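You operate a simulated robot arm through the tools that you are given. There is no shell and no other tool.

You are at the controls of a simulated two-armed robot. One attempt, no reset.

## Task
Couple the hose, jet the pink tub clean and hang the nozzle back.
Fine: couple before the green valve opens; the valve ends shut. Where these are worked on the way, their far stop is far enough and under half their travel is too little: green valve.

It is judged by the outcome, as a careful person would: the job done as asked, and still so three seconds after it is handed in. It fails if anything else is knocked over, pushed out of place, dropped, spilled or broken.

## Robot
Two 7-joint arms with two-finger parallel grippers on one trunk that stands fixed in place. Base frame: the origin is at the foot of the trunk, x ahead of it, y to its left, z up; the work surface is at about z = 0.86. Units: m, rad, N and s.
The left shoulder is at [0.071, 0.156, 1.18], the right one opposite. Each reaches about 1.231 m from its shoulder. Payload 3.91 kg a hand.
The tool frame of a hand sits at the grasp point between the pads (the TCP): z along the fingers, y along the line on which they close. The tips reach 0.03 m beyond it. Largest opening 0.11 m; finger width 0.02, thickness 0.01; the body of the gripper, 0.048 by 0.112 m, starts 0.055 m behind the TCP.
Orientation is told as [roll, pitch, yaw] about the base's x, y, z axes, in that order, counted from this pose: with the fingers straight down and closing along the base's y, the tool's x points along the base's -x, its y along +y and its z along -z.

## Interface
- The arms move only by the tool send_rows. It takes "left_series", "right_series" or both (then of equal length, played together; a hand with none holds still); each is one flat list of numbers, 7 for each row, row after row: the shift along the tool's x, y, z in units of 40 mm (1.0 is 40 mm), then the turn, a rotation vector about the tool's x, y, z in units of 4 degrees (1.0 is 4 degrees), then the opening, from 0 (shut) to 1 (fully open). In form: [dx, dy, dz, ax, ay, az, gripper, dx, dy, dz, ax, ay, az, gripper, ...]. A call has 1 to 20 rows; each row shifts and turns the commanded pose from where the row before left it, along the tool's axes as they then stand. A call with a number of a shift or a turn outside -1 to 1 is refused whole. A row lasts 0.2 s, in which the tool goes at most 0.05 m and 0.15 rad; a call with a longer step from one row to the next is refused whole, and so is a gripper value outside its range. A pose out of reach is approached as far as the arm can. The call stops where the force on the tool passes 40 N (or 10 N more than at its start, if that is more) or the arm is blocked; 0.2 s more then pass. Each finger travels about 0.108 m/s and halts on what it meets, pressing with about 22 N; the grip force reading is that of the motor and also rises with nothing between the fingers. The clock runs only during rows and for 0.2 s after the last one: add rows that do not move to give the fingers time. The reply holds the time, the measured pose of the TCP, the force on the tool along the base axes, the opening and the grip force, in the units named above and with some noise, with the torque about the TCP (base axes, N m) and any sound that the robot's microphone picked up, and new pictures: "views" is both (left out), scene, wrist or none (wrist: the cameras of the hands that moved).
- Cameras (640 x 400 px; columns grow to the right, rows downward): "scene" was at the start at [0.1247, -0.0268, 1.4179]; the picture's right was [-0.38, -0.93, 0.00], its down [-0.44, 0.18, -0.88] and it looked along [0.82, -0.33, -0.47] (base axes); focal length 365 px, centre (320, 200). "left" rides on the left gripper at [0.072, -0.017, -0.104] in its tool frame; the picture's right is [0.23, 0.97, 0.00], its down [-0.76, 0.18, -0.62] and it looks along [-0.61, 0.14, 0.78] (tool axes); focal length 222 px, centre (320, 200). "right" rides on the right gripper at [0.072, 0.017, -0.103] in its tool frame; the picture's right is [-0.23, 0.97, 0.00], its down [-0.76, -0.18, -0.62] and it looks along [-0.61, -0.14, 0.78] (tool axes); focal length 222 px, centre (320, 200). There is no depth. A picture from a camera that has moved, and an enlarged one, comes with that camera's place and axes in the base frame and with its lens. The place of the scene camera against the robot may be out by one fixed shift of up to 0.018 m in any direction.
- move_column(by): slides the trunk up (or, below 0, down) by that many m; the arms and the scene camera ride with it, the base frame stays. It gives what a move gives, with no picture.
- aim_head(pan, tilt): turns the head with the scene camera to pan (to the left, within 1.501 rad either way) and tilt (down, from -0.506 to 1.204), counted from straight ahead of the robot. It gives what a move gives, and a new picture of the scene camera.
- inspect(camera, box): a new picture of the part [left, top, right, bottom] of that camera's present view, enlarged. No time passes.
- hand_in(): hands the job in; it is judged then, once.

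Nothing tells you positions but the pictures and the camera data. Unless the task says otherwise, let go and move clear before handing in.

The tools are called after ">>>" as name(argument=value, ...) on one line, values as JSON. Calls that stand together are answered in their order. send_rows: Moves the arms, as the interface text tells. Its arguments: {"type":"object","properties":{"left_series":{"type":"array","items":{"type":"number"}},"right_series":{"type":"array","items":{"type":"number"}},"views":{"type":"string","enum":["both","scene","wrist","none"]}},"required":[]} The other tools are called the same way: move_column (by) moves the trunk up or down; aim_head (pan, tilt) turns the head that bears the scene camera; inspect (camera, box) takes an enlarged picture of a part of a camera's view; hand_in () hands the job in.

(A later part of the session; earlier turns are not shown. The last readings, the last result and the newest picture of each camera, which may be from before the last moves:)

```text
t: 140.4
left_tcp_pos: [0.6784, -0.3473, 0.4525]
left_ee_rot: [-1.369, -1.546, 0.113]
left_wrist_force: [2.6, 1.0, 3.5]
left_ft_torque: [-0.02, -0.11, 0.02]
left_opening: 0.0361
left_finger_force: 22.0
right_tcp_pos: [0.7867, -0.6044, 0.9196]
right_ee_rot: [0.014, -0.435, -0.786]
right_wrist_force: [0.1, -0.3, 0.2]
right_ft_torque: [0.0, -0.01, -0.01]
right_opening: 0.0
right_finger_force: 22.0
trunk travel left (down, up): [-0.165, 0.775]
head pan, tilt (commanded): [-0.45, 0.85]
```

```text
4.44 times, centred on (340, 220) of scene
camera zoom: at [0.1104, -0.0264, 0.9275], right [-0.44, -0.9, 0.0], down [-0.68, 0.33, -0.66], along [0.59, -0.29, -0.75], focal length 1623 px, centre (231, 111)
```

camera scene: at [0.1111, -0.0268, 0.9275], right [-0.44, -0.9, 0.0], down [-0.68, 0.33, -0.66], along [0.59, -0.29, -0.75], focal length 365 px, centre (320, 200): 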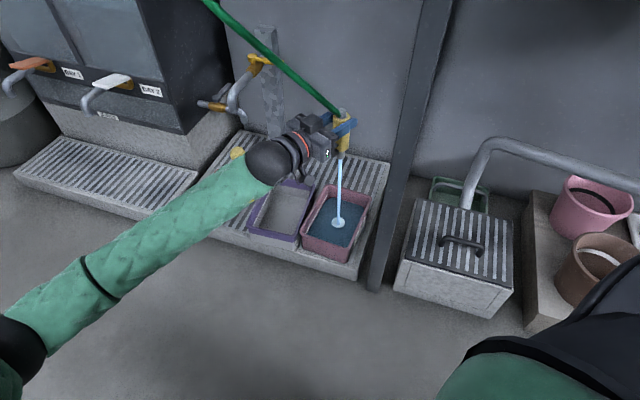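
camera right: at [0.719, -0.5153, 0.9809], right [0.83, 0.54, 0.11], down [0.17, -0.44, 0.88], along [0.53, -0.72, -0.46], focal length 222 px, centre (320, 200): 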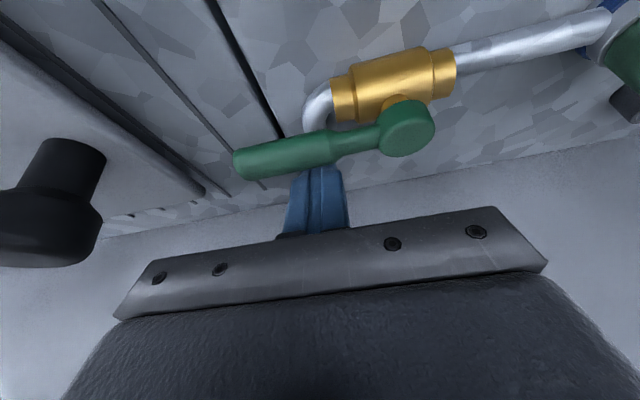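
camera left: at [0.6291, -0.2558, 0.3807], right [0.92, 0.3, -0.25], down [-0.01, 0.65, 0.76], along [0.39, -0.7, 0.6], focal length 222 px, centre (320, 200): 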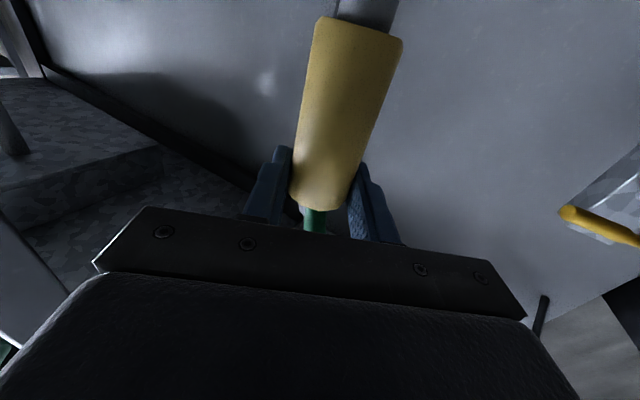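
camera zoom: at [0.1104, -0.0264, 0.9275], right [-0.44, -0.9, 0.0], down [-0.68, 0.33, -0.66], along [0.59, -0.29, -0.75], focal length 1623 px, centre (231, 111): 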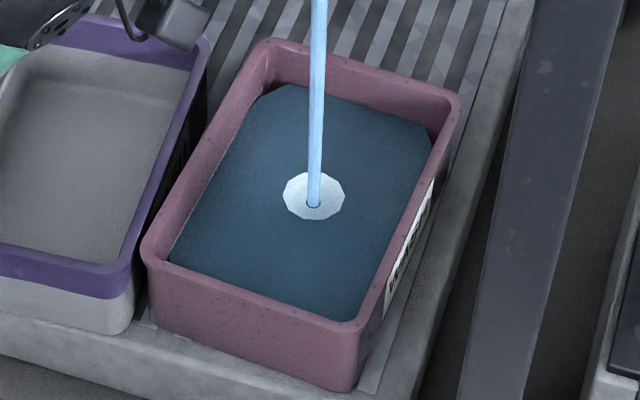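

The water is now rising about 1 cm per second, with a few seconds of margin, so I shut the valve now: lift over the lever, drop on its other side and push it back to its shut stop in one go.

>>> send_rows(right_series=[-0.446, 0, -0.978, 0, 0, 0, 0, 0.5915, -0.05, -0.27, 0, 0, 0, 0, 0.5915, -0.05, -0.27, 0, 0, 0, 0, 0.3735, 0, 0.819, 0, 0, 0, 0, -0.241, -0.0275, 0.11, 0, 0, 0, 0, -0.416, -0.0375, 0.19, 0, 0, 0, 0, -0.405, 0.12, 0.185, 0, 0, 0, 0, -0.339, 0.2675, 0.1546, 0, 0, 0, 0, -0.2366, 0.3775, 0.108, 0, 0, 0, 0, -0.0387, 0.1175, 0.0176, 0, 0, 0, 0], views="both")

```text
t: 141.4
left_tcp_pos: [0.6792, -0.3486, 0.4532]
left_ee_rot: [-1.378, -1.549, 0.122]
left_wrist_force: [3.1, 0.8, 4.4]
left_ft_torque: [-0.01, -0.15, 0.05]
left_opening: 0.0365
left_finger_force: 21.2
right_tcp_pos: [0.7466, -0.5703, 0.9375]
right_ee_rot: [0.026, -0.448, -0.792]
right_wrist_force: [-1.2, -1.3, 9.5]
right_ft_torque: [-0.24, -0.05, -0.08]
right_opening: 0.0
right_finger_force: 21.8
trunk travel left (down, up): [-0.165, 0.775]
head pan, tilt (commanded): [-0.45, 0.85]
stopped in row 5 (right hand): the force on the tool passed its limit at 49 N (the readings are from after the stop); the commanded pose is now the measured one
camera scene: at [0.1097, -0.0262, 0.9277], right [-0.44, -0.9, 0.0], down [-0.68, 0.33, -0.66], along [0.59, -0.29, -0.75], focal length 365 px, centre (320, 200)
camera right: at [0.6796, -0.4829, 1.0005], right [0.83, 0.55, 0.12], down [0.16, -0.43, 0.89], along [0.54, -0.72, -0.44], focal length 222 px, centre (320, 200)
```

scene: 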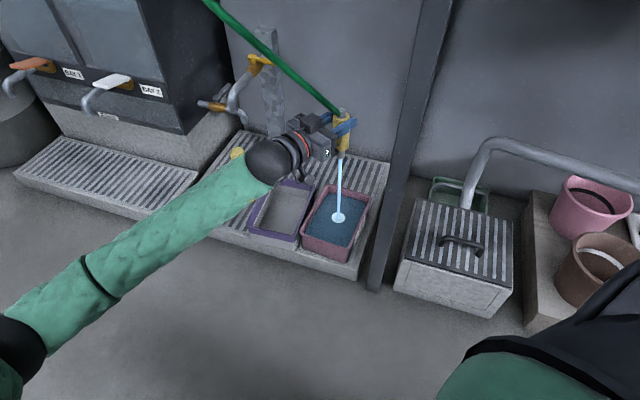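
right: 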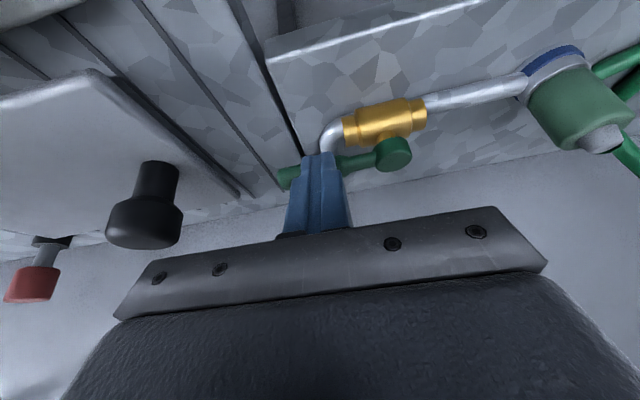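

The fingertips landed on the lever's edge. I lift slightly, step further out, lower again and push it shut.

>>> send_rows(right_series=[-0.2, 0, -0.45, 0, 0, 0, 0, 0.455, 0, -0.2075, 0, 0, 0, 0, 0.363, 0, 0.796, 0, 0, 0, 0, -0.357, -0.014, 0.163, 0, 0, 0, 0, -0.357, -0.014, 0.163, 0, 0, 0, 0, -0.416, -0.0375, 0.19, 0, 0, 0, 0, -0.405, 0.12, 0.185, 0, 0, 0, 0, -0.339, 0.2675, 0.1546, 0, 0, 0, 0, -0.2366, 0.3775, 0.108, 0, 0, 0, 0, -0.0387, 0.1175, 0.0176, 0, 0, 0, 0], views="both")

```text
t: 143.6
left_tcp_pos: [0.6782, -0.3496, 0.4533]
left_ee_rot: [-1.325, -1.548, 0.071]
left_wrist_force: [2.7, 0.9, 3.5]
left_ft_torque: [0.0, -0.13, 0.04]
left_opening: 0.0365
left_finger_force: 22.1
right_tcp_pos: [0.8202, -0.6018, 0.9234]
right_ee_rot: [0.022, -0.444, -0.792]
right_wrist_force: [-34.4, -5.9, -4.6]
right_ft_torque: [-0.09, 0.85, -0.14]
right_opening: 0.0
right_finger_force: 22.2
trunk travel left (down, up): [-0.165, 0.775]
head pan, tilt (commanded): [-0.45, 0.85]
camera scene: at [0.1083, -0.0272, 0.9276], right [-0.44, -0.9, 0.0], down [-0.67, 0.33, -0.66], along [0.59, -0.29, -0.75], focal length 365 px, centre (320, 200)
camera right: at [0.7544, -0.5139, 0.9853], right [0.83, 0.54, 0.12], down [0.16, -0.43, 0.89], along [0.53, -0.72, -0.45], focal length 222 px, centre (320, 200)
```

scene: 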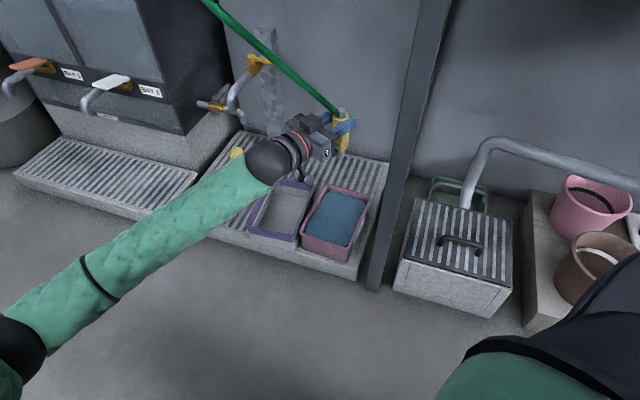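
right: 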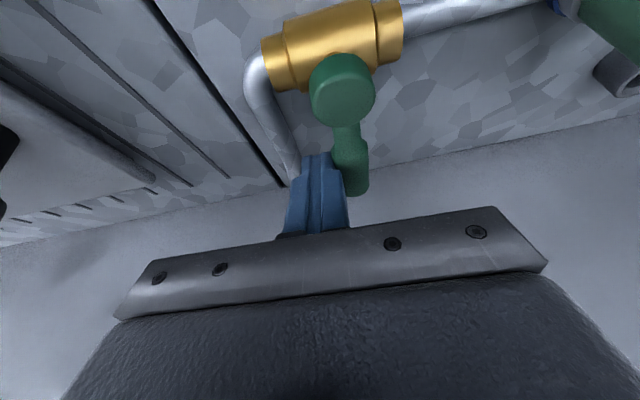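

The jet has stopped and the lever is pressed against its shut stop. I look at the tub closely.

>>> inspect(camera="scene", box=[290, 165, 390, 275])

>>> inspect(camera="right", box=[220, 20, 420, 240])

```text
3.64 times, centred on (340, 220) of scene
camera zoom: at [0.1083, -0.0272, 0.9276], right [-0.44, -0.9, 0.0], down [-0.67, 0.33, -0.66], along [0.59, -0.29, -0.75], focal length 1328 px, centre (247, 127)
```

zoom: 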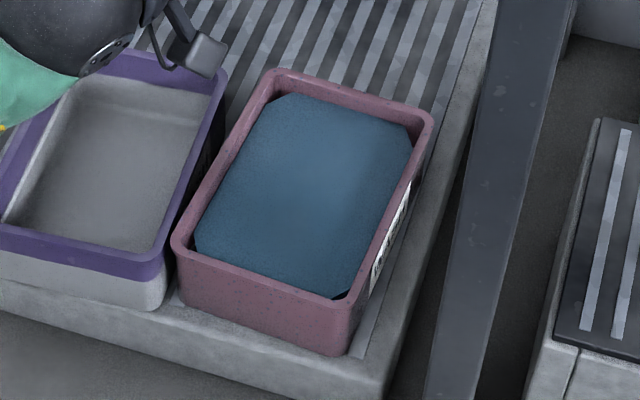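

```text
1.82 times, centred on (320, 130) of right
camera zoom: at [0.7544, -0.5139, 0.9853], right [0.83, 0.54, 0.12], down [0.16, -0.43, 0.89], along [0.53, -0.72, -0.45], focal length 404 px, centre (320, 327)
```

zoom: 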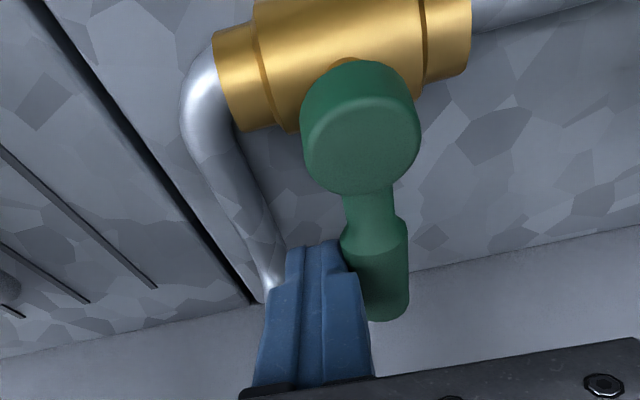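

>>> inspect(camera="scene", box=[312, 180, 372, 262])

>>> inspect(camera="scene", box=[305, 225, 350, 265])

```text
4.88 times, centred on (342, 221) of scene
camera zoom: at [0.1083, -0.0272, 0.9276], right [-0.44, -0.9, 0.0], down [-0.67, 0.33, -0.66], along [0.59, -0.29, -0.75], focal length 1782 px, centre (213, 98)
```

zoom: 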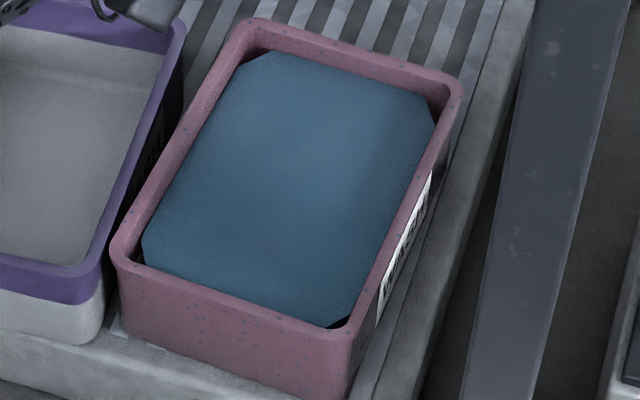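

```text
10.00 times, centred on (328, 245) of scene
camera zoom: at [0.1083, -0.0272, 0.9276], right [-0.44, -0.9, 0.0], down [-0.67, 0.33, -0.66], along [0.59, -0.29, -0.75], focal length 3652 px, centre (245, -250)
```

zoom: 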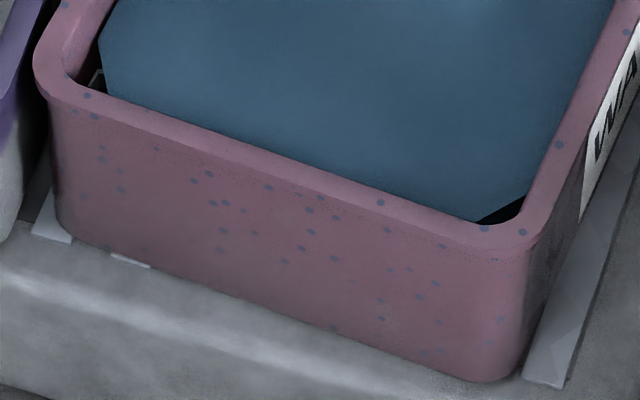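

The tub is now wet pink all over, its dark residue gone, with water about 2.5 cm below the rim and nothing spilled. I release the lever and lift the right hand clear without disturbing it.

>>> send_rows(right_series=[0, -0.1, 0, 0, 0, 0, 0, 0, -0.06, 0, 0, 0, 0, 0, -0.26, 0, -0.569, 0, 0, 0, 0, -0.26, 0, -0.569, 0, 0, 0, 0, -0.26, 0, -0.569, 0, 0, 0, 0], views="wrist")

>>> inspect(camera="right", box=[220, 0, 460, 200])

```text
t: 145.0
left_tcp_pos: [0.6859, -0.348, 0.4518]
left_ee_rot: [-1.278, -1.545, 0.025]
left_wrist_force: [2.3, 0.5, 3.2]
left_ft_torque: [-0.04, -0.12, 0.07]
left_opening: 0.0363
left_finger_force: 22.1
right_tcp_pos: [0.8265, -0.5972, 0.9562]
right_ee_rot: [-0.028, -0.405, -0.749]
right_wrist_force: [-0.9, -0.9, 0.9]
right_ft_torque: [-0.04, -0.02, -0.01]
right_opening: 0.0
right_finger_force: 21.8
trunk travel left (down, up): [-0.165, 0.775]
head pan, tilt (commanded): [-0.45, 0.85]
stopped in row 5 (right hand): the arm was blocked; the commanded pose is now the measured one
camera right: at [0.7614, -0.5106, 1.0223], right [0.82, 0.57, 0.06], down [0.22, -0.42, 0.88], along [0.52, -0.71, -0.48], focal length 222 px, centre (320, 200)
```

right: 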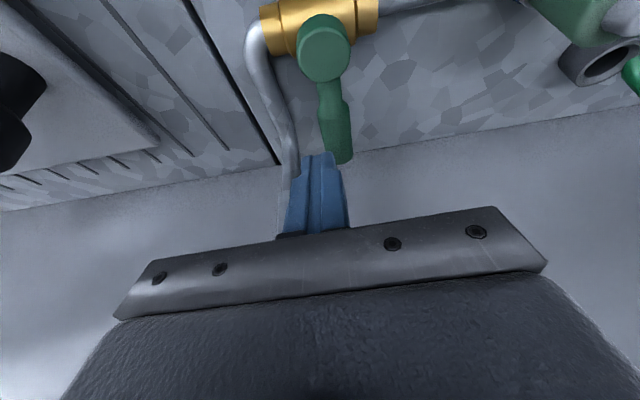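

```text
2.00 times, centred on (340, 100) of right
camera zoom: at [0.7614, -0.5106, 1.0223], right [0.82, 0.57, 0.06], down [0.22, -0.42, 0.88], along [0.52, -0.71, -0.48], focal length 444 px, centre (280, 400)
```

zoom: 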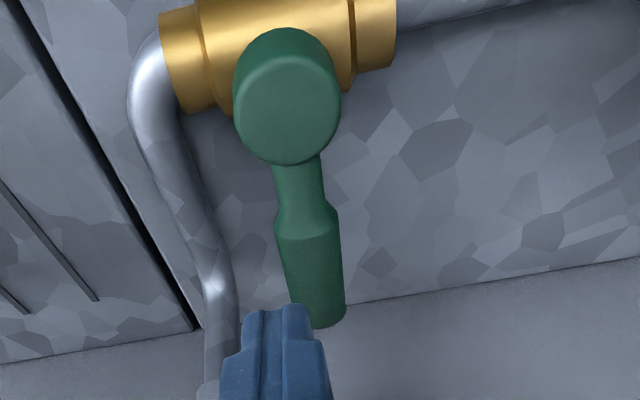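

The right arm reported being blocked while lifting, and the left hand shifted by some millimetres too. I look around before moving anything further.

>>> aim_head(pan=-0.75, tilt=0.15)

>>> aim_head(pan=-0.6, tilt=-0.35)

```text
t: 146.1
left_tcp_pos: [0.6839, -0.3489, 0.4462]
left_ee_rot: [-1.288, -1.539, 0.037]
left_wrist_force: [3.3, 0.9, 3.6]
left_ft_torque: [-0.01, -0.15, 0.02]
left_opening: 0.0362
left_finger_force: 21.8
right_tcp_pos: [0.8263, -0.5979, 0.9581]
right_ee_rot: [-0.027, -0.408, -0.75]
right_wrist_force: [0.2, 0.2, 0.2]
right_ft_torque: [0.0, 0.01, -0.01]
right_opening: 0.0
right_finger_force: 22.4
trunk travel left (down, up): [-0.165, 0.775]
head pan, tilt (commanded): [-0.75, 0.15]
camera scene: at [0.1132, -0.0567, 0.9889], right [-0.68, -0.73, 0.0], down [-0.12, 0.1, -0.99], along [0.72, -0.67, -0.16], focal length 365 px, centre (320, 200)
```

scene: 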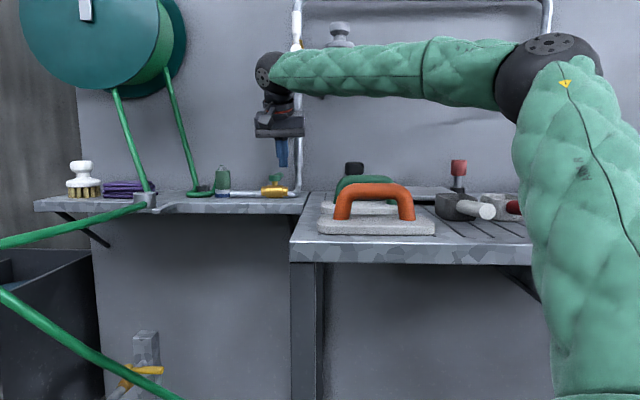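

```text
t: 147.0
left_tcp_pos: [0.6844, -0.3479, 0.4462]
left_ee_rot: [-1.286, -1.539, 0.031]
left_wrist_force: [3.2, 0.7, 4.0]
left_ft_torque: [-0.06, -0.12, -0.01]
left_opening: 0.0362
left_finger_force: 22.3
right_tcp_pos: [0.8271, -0.5976, 0.9566]
right_ee_rot: [-0.026, -0.409, -0.749]
right_wrist_force: [0.2, 0.6, -0.2]
right_ft_torque: [0.01, -0.02, -0.02]
right_opening: 0.0
right_finger_force: 21.9
trunk travel left (down, up): [-0.165, 0.775]
head pan, tilt (commanded): [-0.6, -0.351]
camera scene: at [0.1082, -0.0363, 1.032], right [-0.57, -0.82, 0.0], down [0.28, -0.19, -0.94], along [0.78, -0.53, 0.34], focal length 365 px, centre (320, 200)
```

scene: 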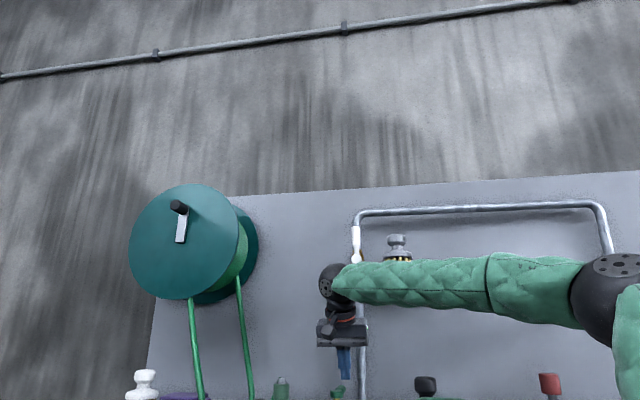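

The right forearm has come up close under the wire rack and white valve, which blocked the lift. I withdraw the hand toward the robot first, rising only slightly, to bring the forearm away from them.

>>> send_rows(right_series=[0.6, 0, -0.493, 0, 0, 0, 0, 0.6, 0, -0.493, 0, 0, 0, 0, 0.6, 0, -0.493, 0, 0, 0, 0], views="both")

>>> inspect(camera="scene", box=[300, 180, 640, 400])

```text
t: 147.8
left_tcp_pos: [0.6816, -0.3484, 0.4513]
left_ee_rot: [-1.344, -1.546, 0.091]
left_wrist_force: [3.1, -0.1, 3.8]
left_ft_torque: [-0.03, -0.1, 0.04]
left_opening: 0.0364
left_finger_force: 21.7
right_tcp_pos: [0.7565, -0.5351, 0.9937]
right_ee_rot: [-0.015, -0.418, -0.756]
right_wrist_force: [0.4, -0.5, 0.0]
right_ft_torque: [0.01, -0.03, 0.02]
right_opening: 0.0
right_finger_force: 21.7
trunk travel left (down, up): [-0.165, 0.775]
head pan, tilt (commanded): [-0.6, -0.351]
camera scene: at [0.1026, -0.0352, 1.0335], right [-0.57, -0.82, 0.0], down [0.28, -0.19, -0.94], along [0.77, -0.53, 0.34], focal length 365 px, centre (320, 200)
camera right: at [0.6901, -0.447, 1.0582], right [0.82, 0.56, 0.08], down [0.2, -0.43, 0.88], along [0.53, -0.71, -0.47], focal length 222 px, centre (320, 200)
```

scene: 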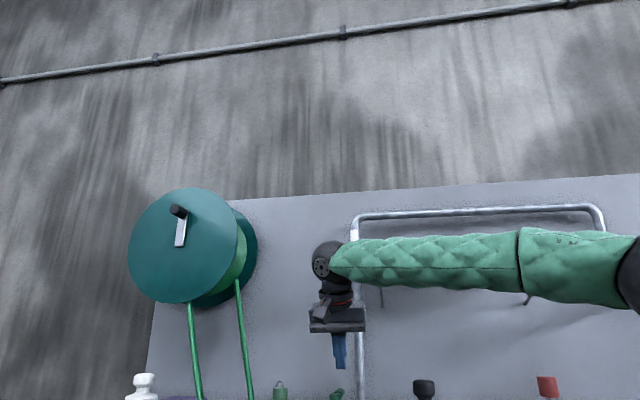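
right: 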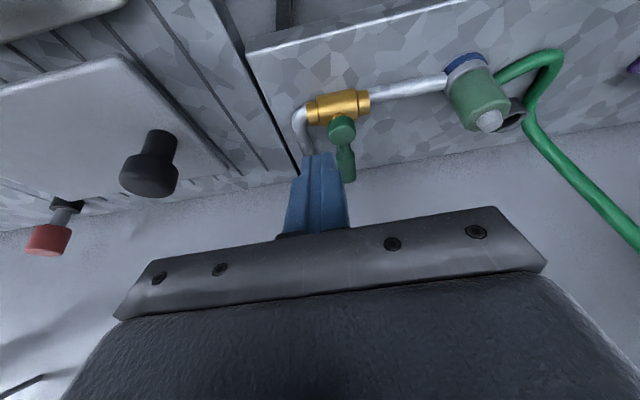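

```text
1.82 times, centred on (470, 290) of scene
camera zoom: at [0.1026, -0.0352, 1.0335], right [-0.57, -0.82, 0.0], down [0.28, -0.19, -0.94], along [0.77, -0.53, 0.34], focal length 664 px, centre (47, 36)
```

zoom: 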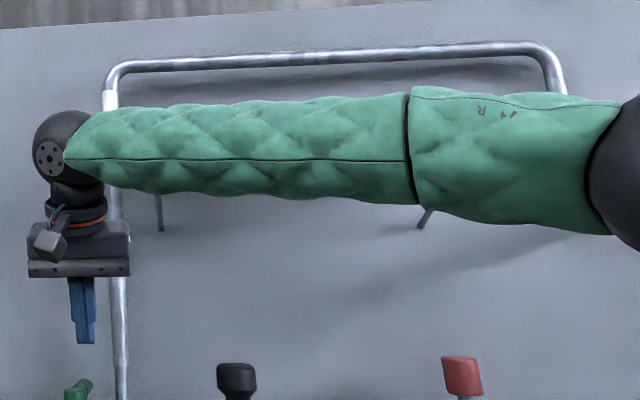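

Free again, and the left hand is back in place. I withdraw the right hand fully and then check the rack, brush and white valve.

>>> send_rows(right_series=[0.85, -0.2, -0.388, 0, 0, 0, 0, 0.85, -0.2, -0.388, 0, 0, 0, 0, 0.85, -0.2, -0.388, 0, 0, 0, 0], views="scene")

>>> aim_head(pan=-0.85, tilt=0.05)

```text
t: 148.6
left_tcp_pos: [0.6826, -0.3481, 0.4531]
left_ee_rot: [-1.351, -1.546, 0.098]
left_wrist_force: [2.2, 0.1, 4.0]
left_ft_torque: [-0.05, -0.12, 0.02]
left_opening: 0.0362
left_finger_force: 22.0
right_tcp_pos: [0.6558, -0.476, 0.9964]
right_ee_rot: [-0.017, -0.419, -0.759]
right_wrist_force: [0.1, 0.1, -0.7]
right_ft_torque: [0.0, -0.06, 0.02]
right_opening: 0.0001
right_finger_force: 22.2
trunk travel left (down, up): [-0.165, 0.775]
head pan, tilt (commanded): [-0.6, -0.351]
camera scene: at [0.1026, -0.0351, 1.0331], right [-0.56, -0.83, 0.0], down [0.28, -0.19, -0.94], along [0.78, -0.53, 0.34], focal length 365 px, centre (320, 200)
```

scene: 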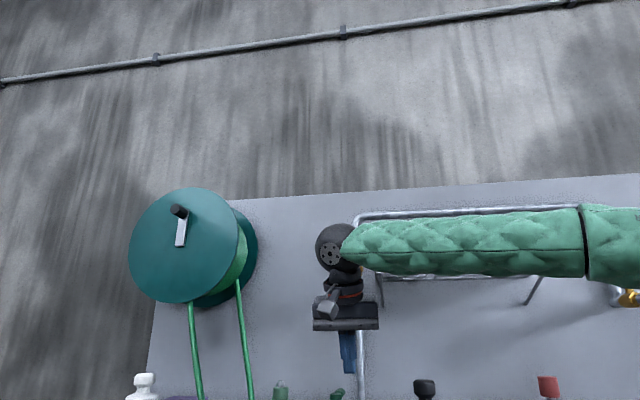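

```text
t: 149.5
left_tcp_pos: [0.6835, -0.3483, 0.4523]
left_ee_rot: [-1.345, -1.545, 0.091]
left_wrist_force: [3.2, 0.5, 3.5]
left_ft_torque: [-0.03, -0.13, 0.03]
left_opening: 0.0362
left_finger_force: 21.6
right_tcp_pos: [0.658, -0.4776, 0.9958]
right_ee_rot: [-0.017, -0.417, -0.756]
right_wrist_force: [-0.1, -0.1, 0.5]
right_ft_torque: [0.01, 0.01, 0.01]
right_opening: 0.0001
right_finger_force: 22.2
trunk travel left (down, up): [-0.165, 0.775]
head pan, tilt (commanded): [-0.85, 0.051]
camera scene: at [0.1001, -0.0607, 0.9991], right [-0.75, -0.66, 0.0], down [-0.03, 0.04, -1.0], along [0.66, -0.75, -0.05], focal length 365 px, centre (320, 200)
```

scene: 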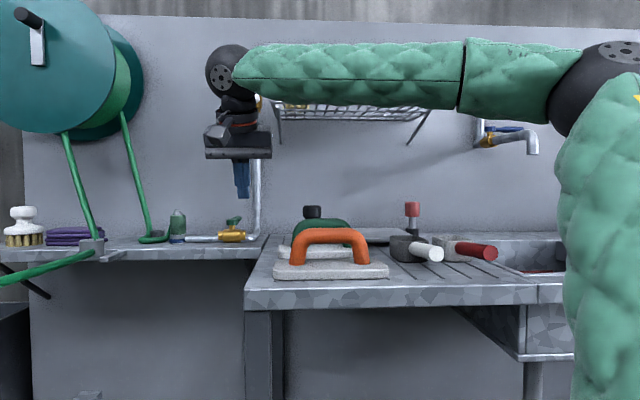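

The surroundings look undisturbed so far, though the forearm hides the rack. I take the nozzle back along the way it came: up, back across, and turned to its original heading.

>>> send_rows(left_series=[-0.917, 0, 0, 0, 0, 0, 0.1, -0.917, 0, 0, 0, 0, 0, 0.1, -0.917, 0, 0, 0, 0, 0, 0.1, -0.917, 0, 0, 0, 0, 0, 0.1, -0.917, 0, 0, 0, 0, 0, 0.1, -0.917, 0, 0, 0, 0, 0, 0.1, 0, 0.396, -0.6, 0, 0, 0, 0.1, 0, 0.396, -0.6, 0, 0, 0, 0.1, 0, 0.396, -0.6, 0, 0, 0, 0.1, 0, 0.396, -0.6, 0, 0, 0, 0.1, 0, 0, 0, -0.96, 0, 0, 0.1, 0, 0, 0, -0.96, 0, 0, 0.1, 0, 0, 0, -0.96, 0, 0, 0.1, 0, 0, 0, -0.96, 0, 0, 0.1, 0, 0, 0, -0.96, 0, 0, 0.1, 0, 0, 0, -0.96, 0, 0, 0.1, 0, 0, 0, -0.96, 0, 0, 0.1], views="both")

```text
t: 153.1
left_tcp_pos: [0.7177, -0.2368, 0.6713]
left_ee_rot: [-0.91, -1.547, 0.058]
left_wrist_force: [-0.3, -0.3, -2.0]
left_ft_torque: [-0.03, -0.01, 0.01]
left_opening: 0.0363
left_finger_force: 22.2
left hand out of reach, approached as far as the arm can: row 17
right_tcp_pos: [0.6573, -0.476, 0.9957]
right_ee_rot: [-0.015, -0.417, -0.758]
right_wrist_force: [0.0, 0.3, 0.5]
right_ft_torque: [0.01, -0.06, 0.03]
right_opening: 0.0
right_finger_force: 21.9
trunk travel left (down, up): [-0.165, 0.775]
head pan, tilt (commanded): [-0.85, 0.051]
camera scene: at [0.1001, -0.061, 0.9991], right [-0.75, -0.66, 0.0], down [-0.03, 0.04, -1.0], along [0.66, -0.75, -0.05], focal length 365 px, centre (320, 200)
camera left: at [0.6344, -0.1711, 0.6011], right [0.73, 0.64, -0.25], down [-0.26, 0.59, 0.77], along [0.64, -0.49, 0.59], focal length 222 px, centre (320, 200)
```

scene: 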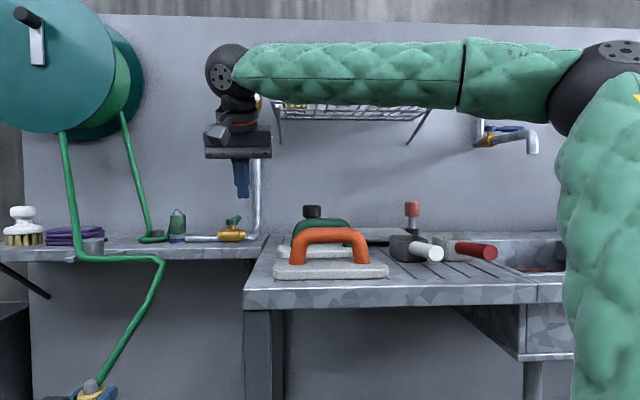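
left: 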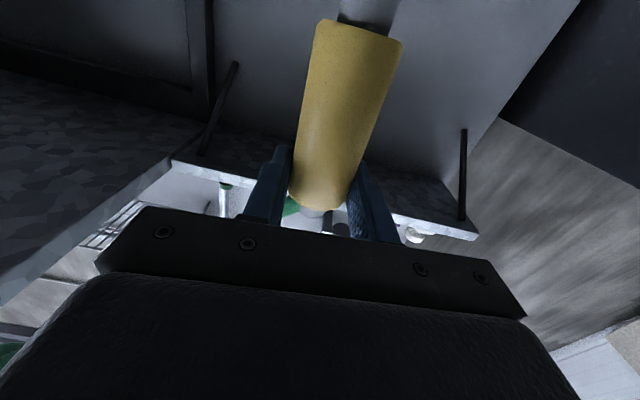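

The nozzle is back in front of the shelf. I move it a bit left, then raise the trunk to the height used when I took it.

>>> send_rows(left_series=[0, 0.7, 0, 0, 0, 0, 0.1, 0, 0.7, 0, 0, 0, 0, 0.1], views="none")

>>> move_column(by=0.15)

```text
t: 153.7
left_tcp_pos: [0.7583, -0.2019, 0.6676]
left_ee_rot: [-0.955, -1.545, 0.103]
left_wrist_force: [0.0, 0.5, -1.9]
left_ft_torque: [-0.04, -0.01, 0.01]
left_opening: 0.0364
left_finger_force: 22.1
right_tcp_pos: [0.6557, -0.4771, 0.9961]
right_ee_rot: [-0.015, -0.417, -0.758]
right_wrist_force: [0.1, -0.2, -0.4]
right_ft_torque: [0.01, 0.01, 0.02]
right_opening: 0.0
right_finger_force: 22.1
trunk travel left (down, up): [-0.165, 0.775]
head pan, tilt (commanded): [-0.85, 0.051]
```

```text
t: 155.5
left_tcp_pos: [0.7588, -0.2024, 0.8177]
left_ee_rot: [-0.927, -1.545, 0.077]
left_wrist_force: [-0.3, 0.0, -1.2]
left_ft_torque: [-0.01, 0.02, -0.01]
left_opening: 0.0364
left_finger_force: 22.5
right_tcp_pos: [0.6568, -0.4763, 1.1464]
right_ee_rot: [-0.015, -0.417, -0.759]
right_wrist_force: [0.1, 0.2, 0.0]
right_ft_torque: [0.03, -0.01, 0.0]
right_opening: 0.0
right_finger_force: 22.2
trunk travel left (down, up): [-0.315, 0.625]
head pan, tilt (commanded): [-0.85, 0.051]
```

>>> move_column(by=0.15)

>>> aim_head(pan=-0.55, tilt=0.45)

```text
t: 157.2
left_tcp_pos: [0.7581, -0.2007, 0.9676]
left_ee_rot: [-0.927, -1.544, 0.077]
left_wrist_force: [-0.9, 0.1, -1.8]
left_ft_torque: [0.04, -0.03, 0.02]
left_opening: 0.0362
left_finger_force: 21.6
right_tcp_pos: [0.6562, -0.476, 1.2957]
right_ee_rot: [-0.015, -0.418, -0.758]
right_wrist_force: [-0.6, 0.3, -0.4]
right_ft_torque: [0.02, -0.02, -0.01]
right_opening: 0.0001
right_finger_force: 22.2
trunk travel left (down, up): [-0.465, 0.475]
head pan, tilt (commanded): [-0.85, 0.051]
```

```text
t: 158.1
left_tcp_pos: [0.7609, -0.2026, 0.9695]
left_ee_rot: [-0.931, -1.546, 0.082]
left_wrist_force: [-0.6, -0.2, -1.1]
left_ft_torque: [-0.01, 0.0, 0.0]
left_opening: 0.0363
left_finger_force: 22.0
right_tcp_pos: [0.6575, -0.4761, 1.2957]
right_ee_rot: [-0.015, -0.419, -0.758]
right_wrist_force: [-0.1, -0.3, -0.5]
right_ft_torque: [-0.02, -0.03, 0.01]
right_opening: 0.0003
right_finger_force: 22.5
trunk travel left (down, up): [-0.465, 0.475]
head pan, tilt (commanded): [-0.55, 0.45]
camera scene: at [0.1187, -0.0406, 1.2619], right [-0.52, -0.85, 0.0], down [-0.37, 0.23, -0.9], along [0.77, -0.47, -0.44], focal length 365 px, centre (320, 200)
```

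scene: 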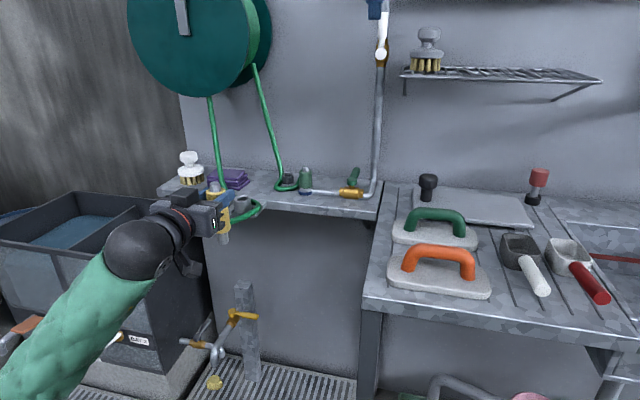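

Everything stands as it was: brush on its rack, white lever up, green lever shut. I level the left hand to its original orientation, raise it and approach the cup, stopping about 4 cm short.

>>> send_rows(left_series=[0, 0, 0, -0.945, -0.106, 0.262, 0.1, -0.8, 0, 0, 0, 0, 0, 0.1, -0.8, 0, 0, 0, 0, 0, 0.1, 0, 0.168, 0.95, 0, 0, 0, 0.1, 0, 0.168, 0.95, 0, 0, 0, 0.1, 0, 0.168, 0.95, 0, 0, 0, 0.1, 0, 0, 0, 0, 0, 0, 0.1], views="both")

>>> inspect(camera="scene", box=[150, 120, 330, 260])

```text
t: 159.7
left_tcp_pos: [0.8548, -0.266, 1.0314]
left_ee_rot: [-0.16, -1.562, -0.622]
left_wrist_force: [0.2, -1.0, -1.3]
left_ft_torque: [-0.03, -0.03, 0.03]
left_opening: 0.0362
left_finger_force: 22.0
right_tcp_pos: [0.657, -0.4761, 1.2953]
right_ee_rot: [-0.016, -0.419, -0.759]
right_wrist_force: [-0.8, 0.2, 0.3]
right_ft_torque: [0.01, 0.01, 0.04]
right_opening: 0.0
right_finger_force: 21.6
trunk travel left (down, up): [-0.465, 0.475]
head pan, tilt (commanded): [-0.55, 0.45]
camera scene: at [0.1185, -0.0401, 1.2619], right [-0.52, -0.85, 0.0], down [-0.37, 0.23, -0.9], along [0.77, -0.47, -0.44], focal length 365 px, centre (320, 200)
camera left: at [0.7678, -0.2049, 0.96], right [0.69, 0.69, -0.23], down [-0.31, 0.56, 0.77], along [0.66, -0.45, 0.6], focal length 222 px, centre (320, 200)
```

scene: 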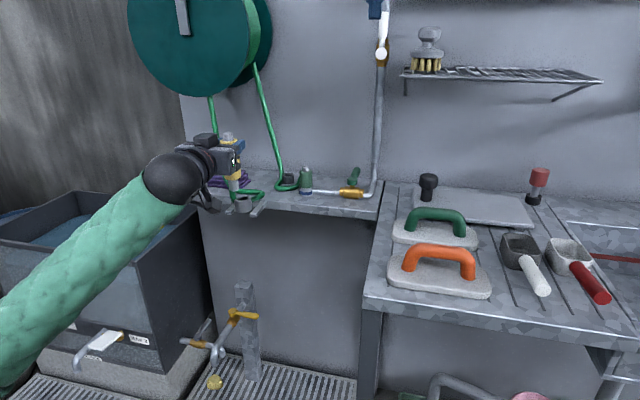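
left: 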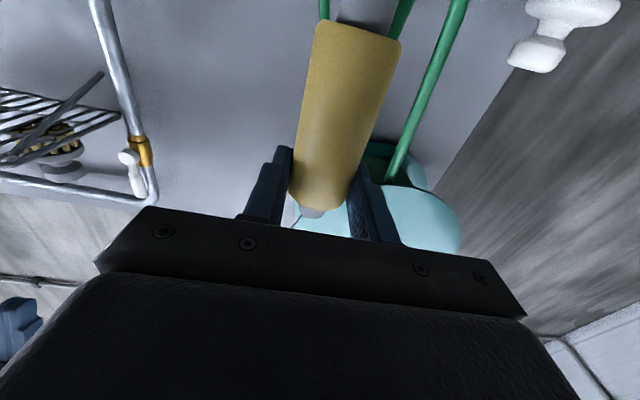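

```text
2.86 times, centred on (240, 190) of scene
camera zoom: at [0.1185, -0.0401, 1.2619], right [-0.52, -0.85, 0.0], down [-0.37, 0.23, -0.9], along [0.77, -0.47, -0.44], focal length 1044 px, centre (549, 229)
```

zoom: 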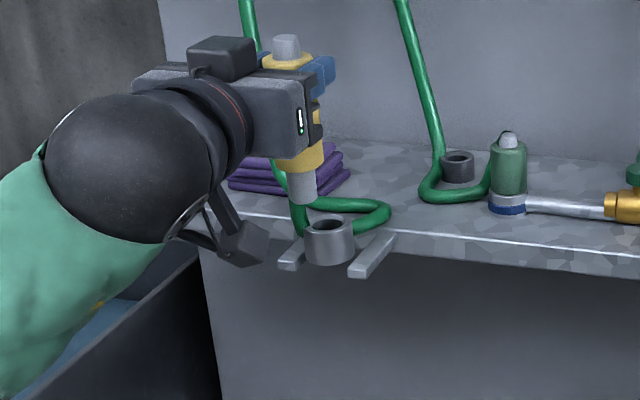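

The nozzle has slid down in the grip by about 3 cm, so its seat will be felt at a higher hand position (near z 0.963); I will guide it in by sight. I turn the right hand so its camera gives a second view of nozzle and cup.

>>> send_rows(right_series=[0, 0, 0, -0.407, 0, -0.913, 0, 0, 0, 0, -0.407, 0, -0.913, 0, 0, 0, 0, -0.407, 0, -0.913, 0, 0, 0, 0, -0.407, 0, -0.913, 0, 0, 0, 0, -0.407, 0, -0.913, 0, 0, 0, 0, -0.407, 0, -0.913, 0, 0, 0, 0, -0.407, 0, -0.913, 0, 0, 0, 0, -0.407, 0, -0.913, 0, 0, 0, 0, -0.407, 0, -0.913, 0, 0, 0, 0, -0.407, 0, -0.913, 0, 0, 0, 0, -0.407, 0, -0.913, 0, 0, 0, 0, -0.407, 0, -0.913, 0, 0, 0, 0, -0.407, 0, -0.913, 0, 0, 0, 0, 0, 1, 0, 0, 0, 0, 0, 0, 1, 0, 0, 0, 0, 0, 0, 1, 0, 0, 0, 0, 0, 0, 1, 0, 0, 0, 0, 0, 0, 1, 0, 0, 0, 0, 0, 0, 1, 0, 0], views="wrist")

```text
t: 163.7
left_tcp_pos: [0.8545, -0.2654, 1.0301]
left_ee_rot: [-0.165, -1.562, -0.617]
left_wrist_force: [0.0, -0.7, -1.7]
left_ft_torque: [0.02, 0.03, 0.01]
left_opening: 0.0363
left_finger_force: 21.6
right_tcp_pos: [0.6562, -0.4763, 1.2944]
right_ee_rot: [-0.007, 0.011, 0.143]
right_wrist_force: [-0.6, -0.3, -0.1]
right_ft_torque: [-0.04, 0.01, -0.02]
right_opening: 0.0
right_finger_force: 21.6
trunk travel left (down, up): [-0.465, 0.475]
head pan, tilt (commanded): [-0.55, 0.45]
camera right: at [0.5847, -0.4695, 1.3992], right [0.09, 1.0, -0.01], down [0.79, -0.06, 0.61], along [0.61, -0.06, -0.79], focal length 222 px, centre (320, 200)
```

right: 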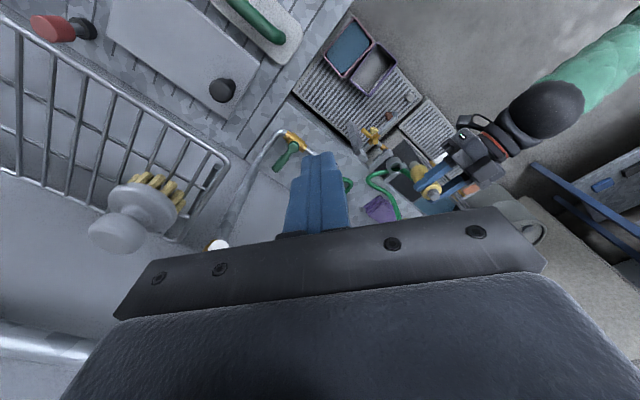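

>>> inspect(camera="right", box=[370, 130, 480, 220])

>>> inspect(camera="scene", box=[200, 150, 280, 220])

```text
4.44 times, centred on (425, 175) of right
camera zoom: at [0.5847, -0.4695, 1.3992], right [0.09, 1.0, -0.01], down [0.79, -0.06, 0.61], along [0.61, -0.06, -0.79], focal length 987 px, centre (-147, 311)
```

zoom: 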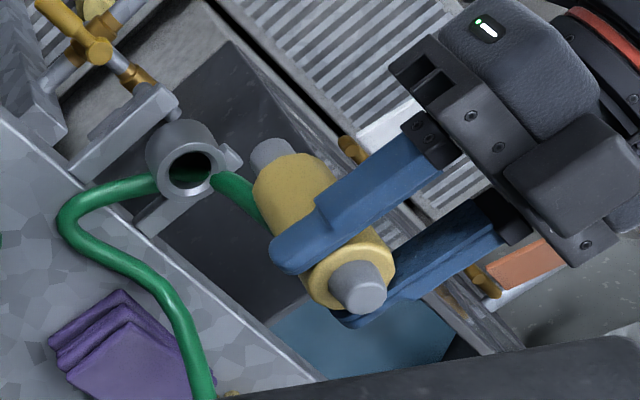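

```text
5.71 times, centred on (240, 185) of scene
camera zoom: at [0.1191, -0.0404, 1.2618], right [-0.52, -0.85, 0.0], down [-0.37, 0.23, -0.9], along [0.77, -0.47, -0.44], focal length 2087 px, centre (777, 286)
```

zoom: 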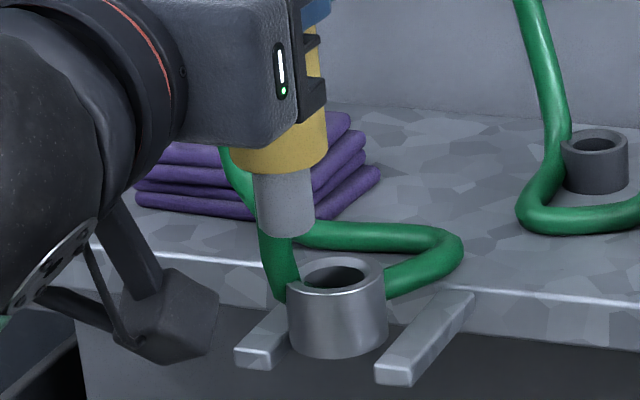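

Combining both views, the cup hole is at (0.901, -0.300, 0.879) and the spigot's end at (0.867, -0.2725, 0.923). I move it over the hole and lower to about 1 cm above the cup.

>>> send_rows(left_series=[0, 0.069, 0.5375, 0, 0, 0, 0.1, 0, 0.069, 0.5375, 0, 0, 0, 0.1, 0.4, 0, 0, 0, 0, 0, 0.1, 0.4, 0, 0, 0, 0, 0, 0.1, 0, 0, 0, 0, 0, 0, 0.1], views="none")

>>> inspect(camera="right", box=[380, 140, 450, 200])

>>> inspect(camera="scene", box=[215, 165, 275, 215])

```text
t: 164.9
left_tcp_pos: [0.8891, -0.2936, 0.9995]
left_ee_rot: [-0.116, -1.563, -0.666]
left_wrist_force: [0.3, 0.1, -1.2]
left_ft_torque: [0.04, 0.02, 0.03]
left_opening: 0.0363
left_finger_force: 21.6
right_tcp_pos: [0.6575, -0.4768, 1.2965]
right_ee_rot: [-0.005, 0.012, 0.143]
right_wrist_force: [0.3, -0.5, -0.4]
right_ft_torque: [-0.03, 0.03, 0.02]
right_opening: 0.0
right_finger_force: 21.9
trunk travel left (down, up): [-0.465, 0.475]
head pan, tilt (commanded): [-0.55, 0.45]
```

```text
6.67 times, centred on (415, 170) of right
camera zoom: at [0.5843, -0.4694, 1.3993], right [0.09, 1.0, -0.01], down [0.79, -0.06, 0.62], along [0.61, -0.06, -0.79], focal length 1481 px, centre (-313, 400)
```

zoom: 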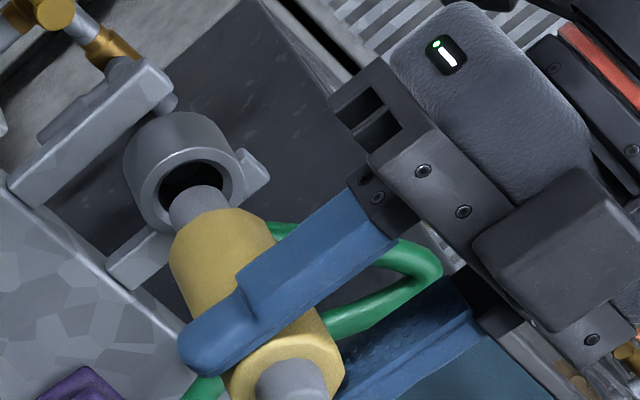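

```text
8.00 times, centred on (245, 190) of scene
camera zoom: at [0.1187, -0.0404, 1.2619], right [-0.52, -0.85, 0.0], down [-0.37, 0.23, -0.9], along [0.77, -0.47, -0.44], focal length 2922 px, centre (920, 280)
```

zoom: 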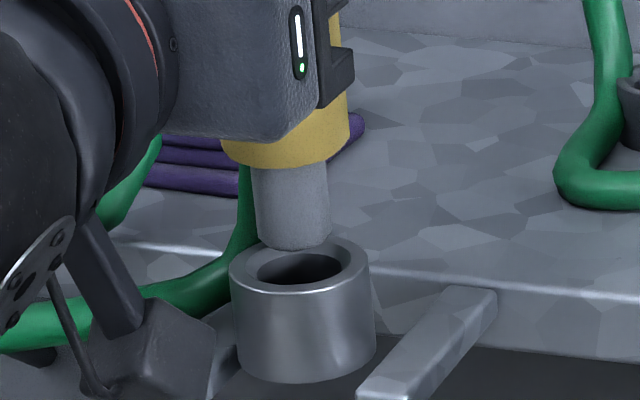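

The spigot is about 9 mm above the cup and within 3 mm of its centre. I trim the position and lower slowly into the hole.

>>> send_rows(left_series=[0, -0.05, -0.028, 0, 0, 0, 0.1, 0.1, 0, 0, 0, 0, 0, 0.1, 0.1, 0, 0, 0, 0, 0, 0.1, 0.1, 0, 0, 0, 0, 0, 0.1, 0.075, 0, 0, 0, 0, 0, 0.1, 0, 0, 0, 0, 0, 0, 0.1], views="none")

>>> inspect(camera="right", box=[380, 140, 450, 200])

>>> inspect(camera="scene", box=[215, 165, 275, 215])

```text
t: 166.3
left_tcp_pos: [0.8871, -0.2947, 0.9841]
left_ee_rot: [-0.131, -1.563, -0.652]
left_wrist_force: [0.3, -0.2, -1.2]
left_ft_torque: [0.04, -0.02, 0.0]
left_opening: 0.0362
left_finger_force: 21.9
right_tcp_pos: [0.6567, -0.4754, 1.2954]
right_ee_rot: [-0.005, 0.013, 0.145]
right_wrist_force: [0.4, 0.6, -0.6]
right_ft_torque: [-0.02, 0.0, -0.02]
right_opening: 0.0001
right_finger_force: 21.7
trunk travel left (down, up): [-0.465, 0.475]
head pan, tilt (commanded): [-0.55, 0.45]
```

```text
6.67 times, centred on (415, 170) of right
camera zoom: at [0.5844, -0.4696, 1.3991], right [0.09, 1.0, -0.01], down [0.79, -0.06, 0.62], along [0.61, -0.06, -0.79], focal length 1481 px, centre (-313, 400)
```

zoom: 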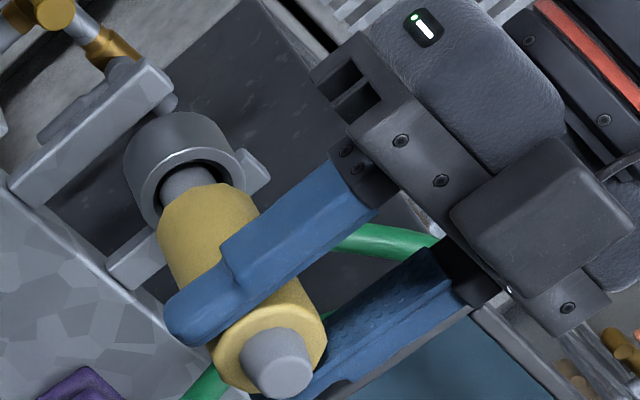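

```text
8.00 times, centred on (245, 190) of scene
camera zoom: at [0.1188, -0.0406, 1.2619], right [-0.52, -0.85, 0.0], down [-0.37, 0.23, -0.9], along [0.77, -0.47, -0.44], focal length 2922 px, centre (920, 280)
```

zoom: 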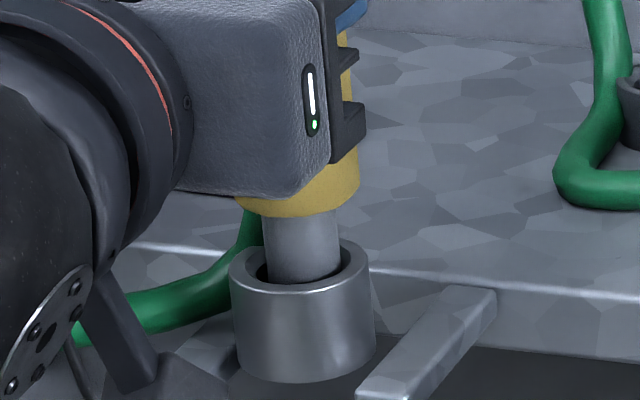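

The spigot is in the hole and centred. I continue down until the yellow body rests on the cup.

>>> send_rows(left_series=[0.1, 0, 0, 0, 0, 0, 0.1, 0.1, 0, 0, 0, 0, 0, 0.1, 0.1, 0, 0, 0, 0, 0, 0.1, 0.1, 0, 0, 0, 0, 0, 0.1, 0.05, 0, 0, 0, 0, 0, 0.1, 0, 0, 0, 0, 0, 0, 0.1], views="none")

>>> inspect(camera="right", box=[380, 140, 450, 200])

>>> inspect(camera="scene", box=[215, 165, 275, 215])

```text
t: 167.7
left_tcp_pos: [0.887, -0.2944, 0.9662]
left_ee_rot: [-0.136, -1.56, -0.648]
left_wrist_force: [-0.4, 0.3, -1.3]
left_ft_torque: [-0.01, 0.01, 0.01]
left_opening: 0.036
left_finger_force: 22.0
right_tcp_pos: [0.6579, -0.4772, 1.2957]
right_ee_rot: [-0.006, 0.013, 0.144]
right_wrist_force: [0.4, 1.0, -0.1]
right_ft_torque: [0.01, -0.02, -0.05]
right_opening: 0.0
right_finger_force: 22.4
trunk travel left (down, up): [-0.465, 0.475]
head pan, tilt (commanded): [-0.55, 0.45]
```

```text
6.67 times, centred on (415, 170) of right
camera zoom: at [0.5843, -0.4696, 1.3991], right [0.09, 1.0, -0.01], down [0.79, -0.06, 0.62], along [0.61, -0.06, -0.79], focal length 1481 px, centre (-313, 400)
```

zoom: 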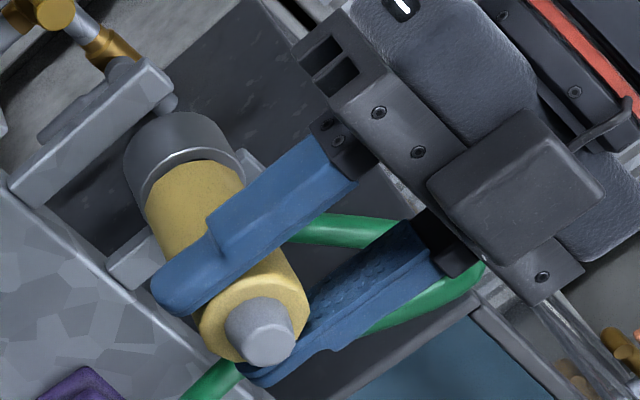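

```text
8.00 times, centred on (245, 190) of scene
camera zoom: at [0.1187, -0.0406, 1.2619], right [-0.52, -0.85, 0.0], down [-0.37, 0.23, -0.9], along [0.77, -0.47, -0.44], focal length 2922 px, centre (920, 280)
```

zoom: 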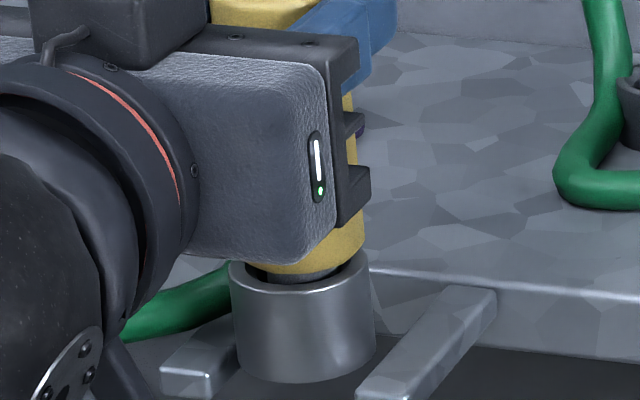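

Nearly seated, no force yet. I lower the last few millimetres until it bears on the cup.

>>> send_rows(left_series=[0.05, 0, 0, 0, 0, 0, 0.1, 0.05, 0, 0, 0, 0, 0, 0.1, 0.05, 0, 0, 0, 0, 0, 0.1, 0.04, 0, 0, 0, 0, 0, 0.1, 0, 0, 0, 0, 0, 0, 0.1, 0, 0, 0, 0, 0, 0, 0.1, 0, 0, 0, 0, 0, 0, 0.1], views="none")

>>> inspect(camera="right", box=[380, 140, 450, 200])

>>> inspect(camera="scene", box=[215, 165, 275, 215])

```text
t: 169.3
left_tcp_pos: [0.8851, -0.2939, 0.9605]
left_ee_rot: [-0.043, -1.564, -0.741]
left_wrist_force: [3.3, -1.7, 20.0]
left_ft_torque: [-0.09, -0.14, -0.03]
left_opening: 0.0364
left_finger_force: 22.2
right_tcp_pos: [0.6562, -0.4755, 1.2952]
right_ee_rot: [-0.008, 0.01, 0.144]
right_wrist_force: [0.0, -0.6, 0.2]
right_ft_torque: [0.02, 0.0, 0.02]
right_opening: 0.0001
right_finger_force: 21.7
trunk travel left (down, up): [-0.465, 0.475]
head pan, tilt (commanded): [-0.55, 0.45]
```

```text
6.67 times, centred on (415, 170) of right
camera zoom: at [0.5828, -0.4691, 1.4001], right [0.09, 1.0, -0.01], down [0.79, -0.06, 0.62], along [0.61, -0.06, -0.79], focal length 1481 px, centre (-313, 400)
```

zoom: 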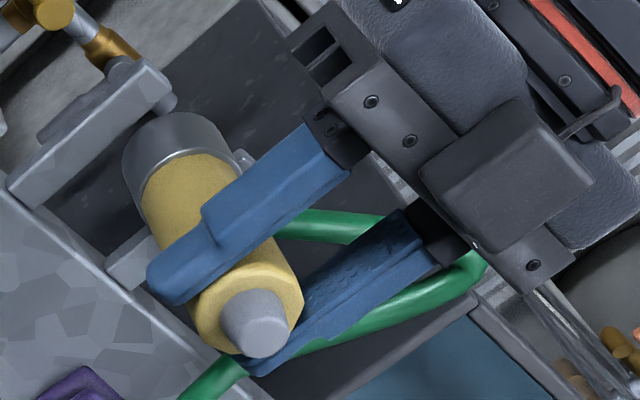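

```text
8.00 times, centred on (245, 190) of scene
camera zoom: at [0.1174, -0.0401, 1.2621], right [-0.52, -0.85, 0.0], down [-0.37, 0.23, -0.9], along [0.77, -0.47, -0.43], focal length 2922 px, centre (920, 280)
```

zoom: 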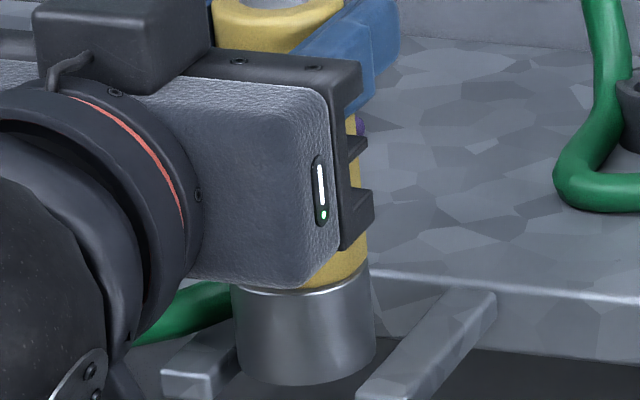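

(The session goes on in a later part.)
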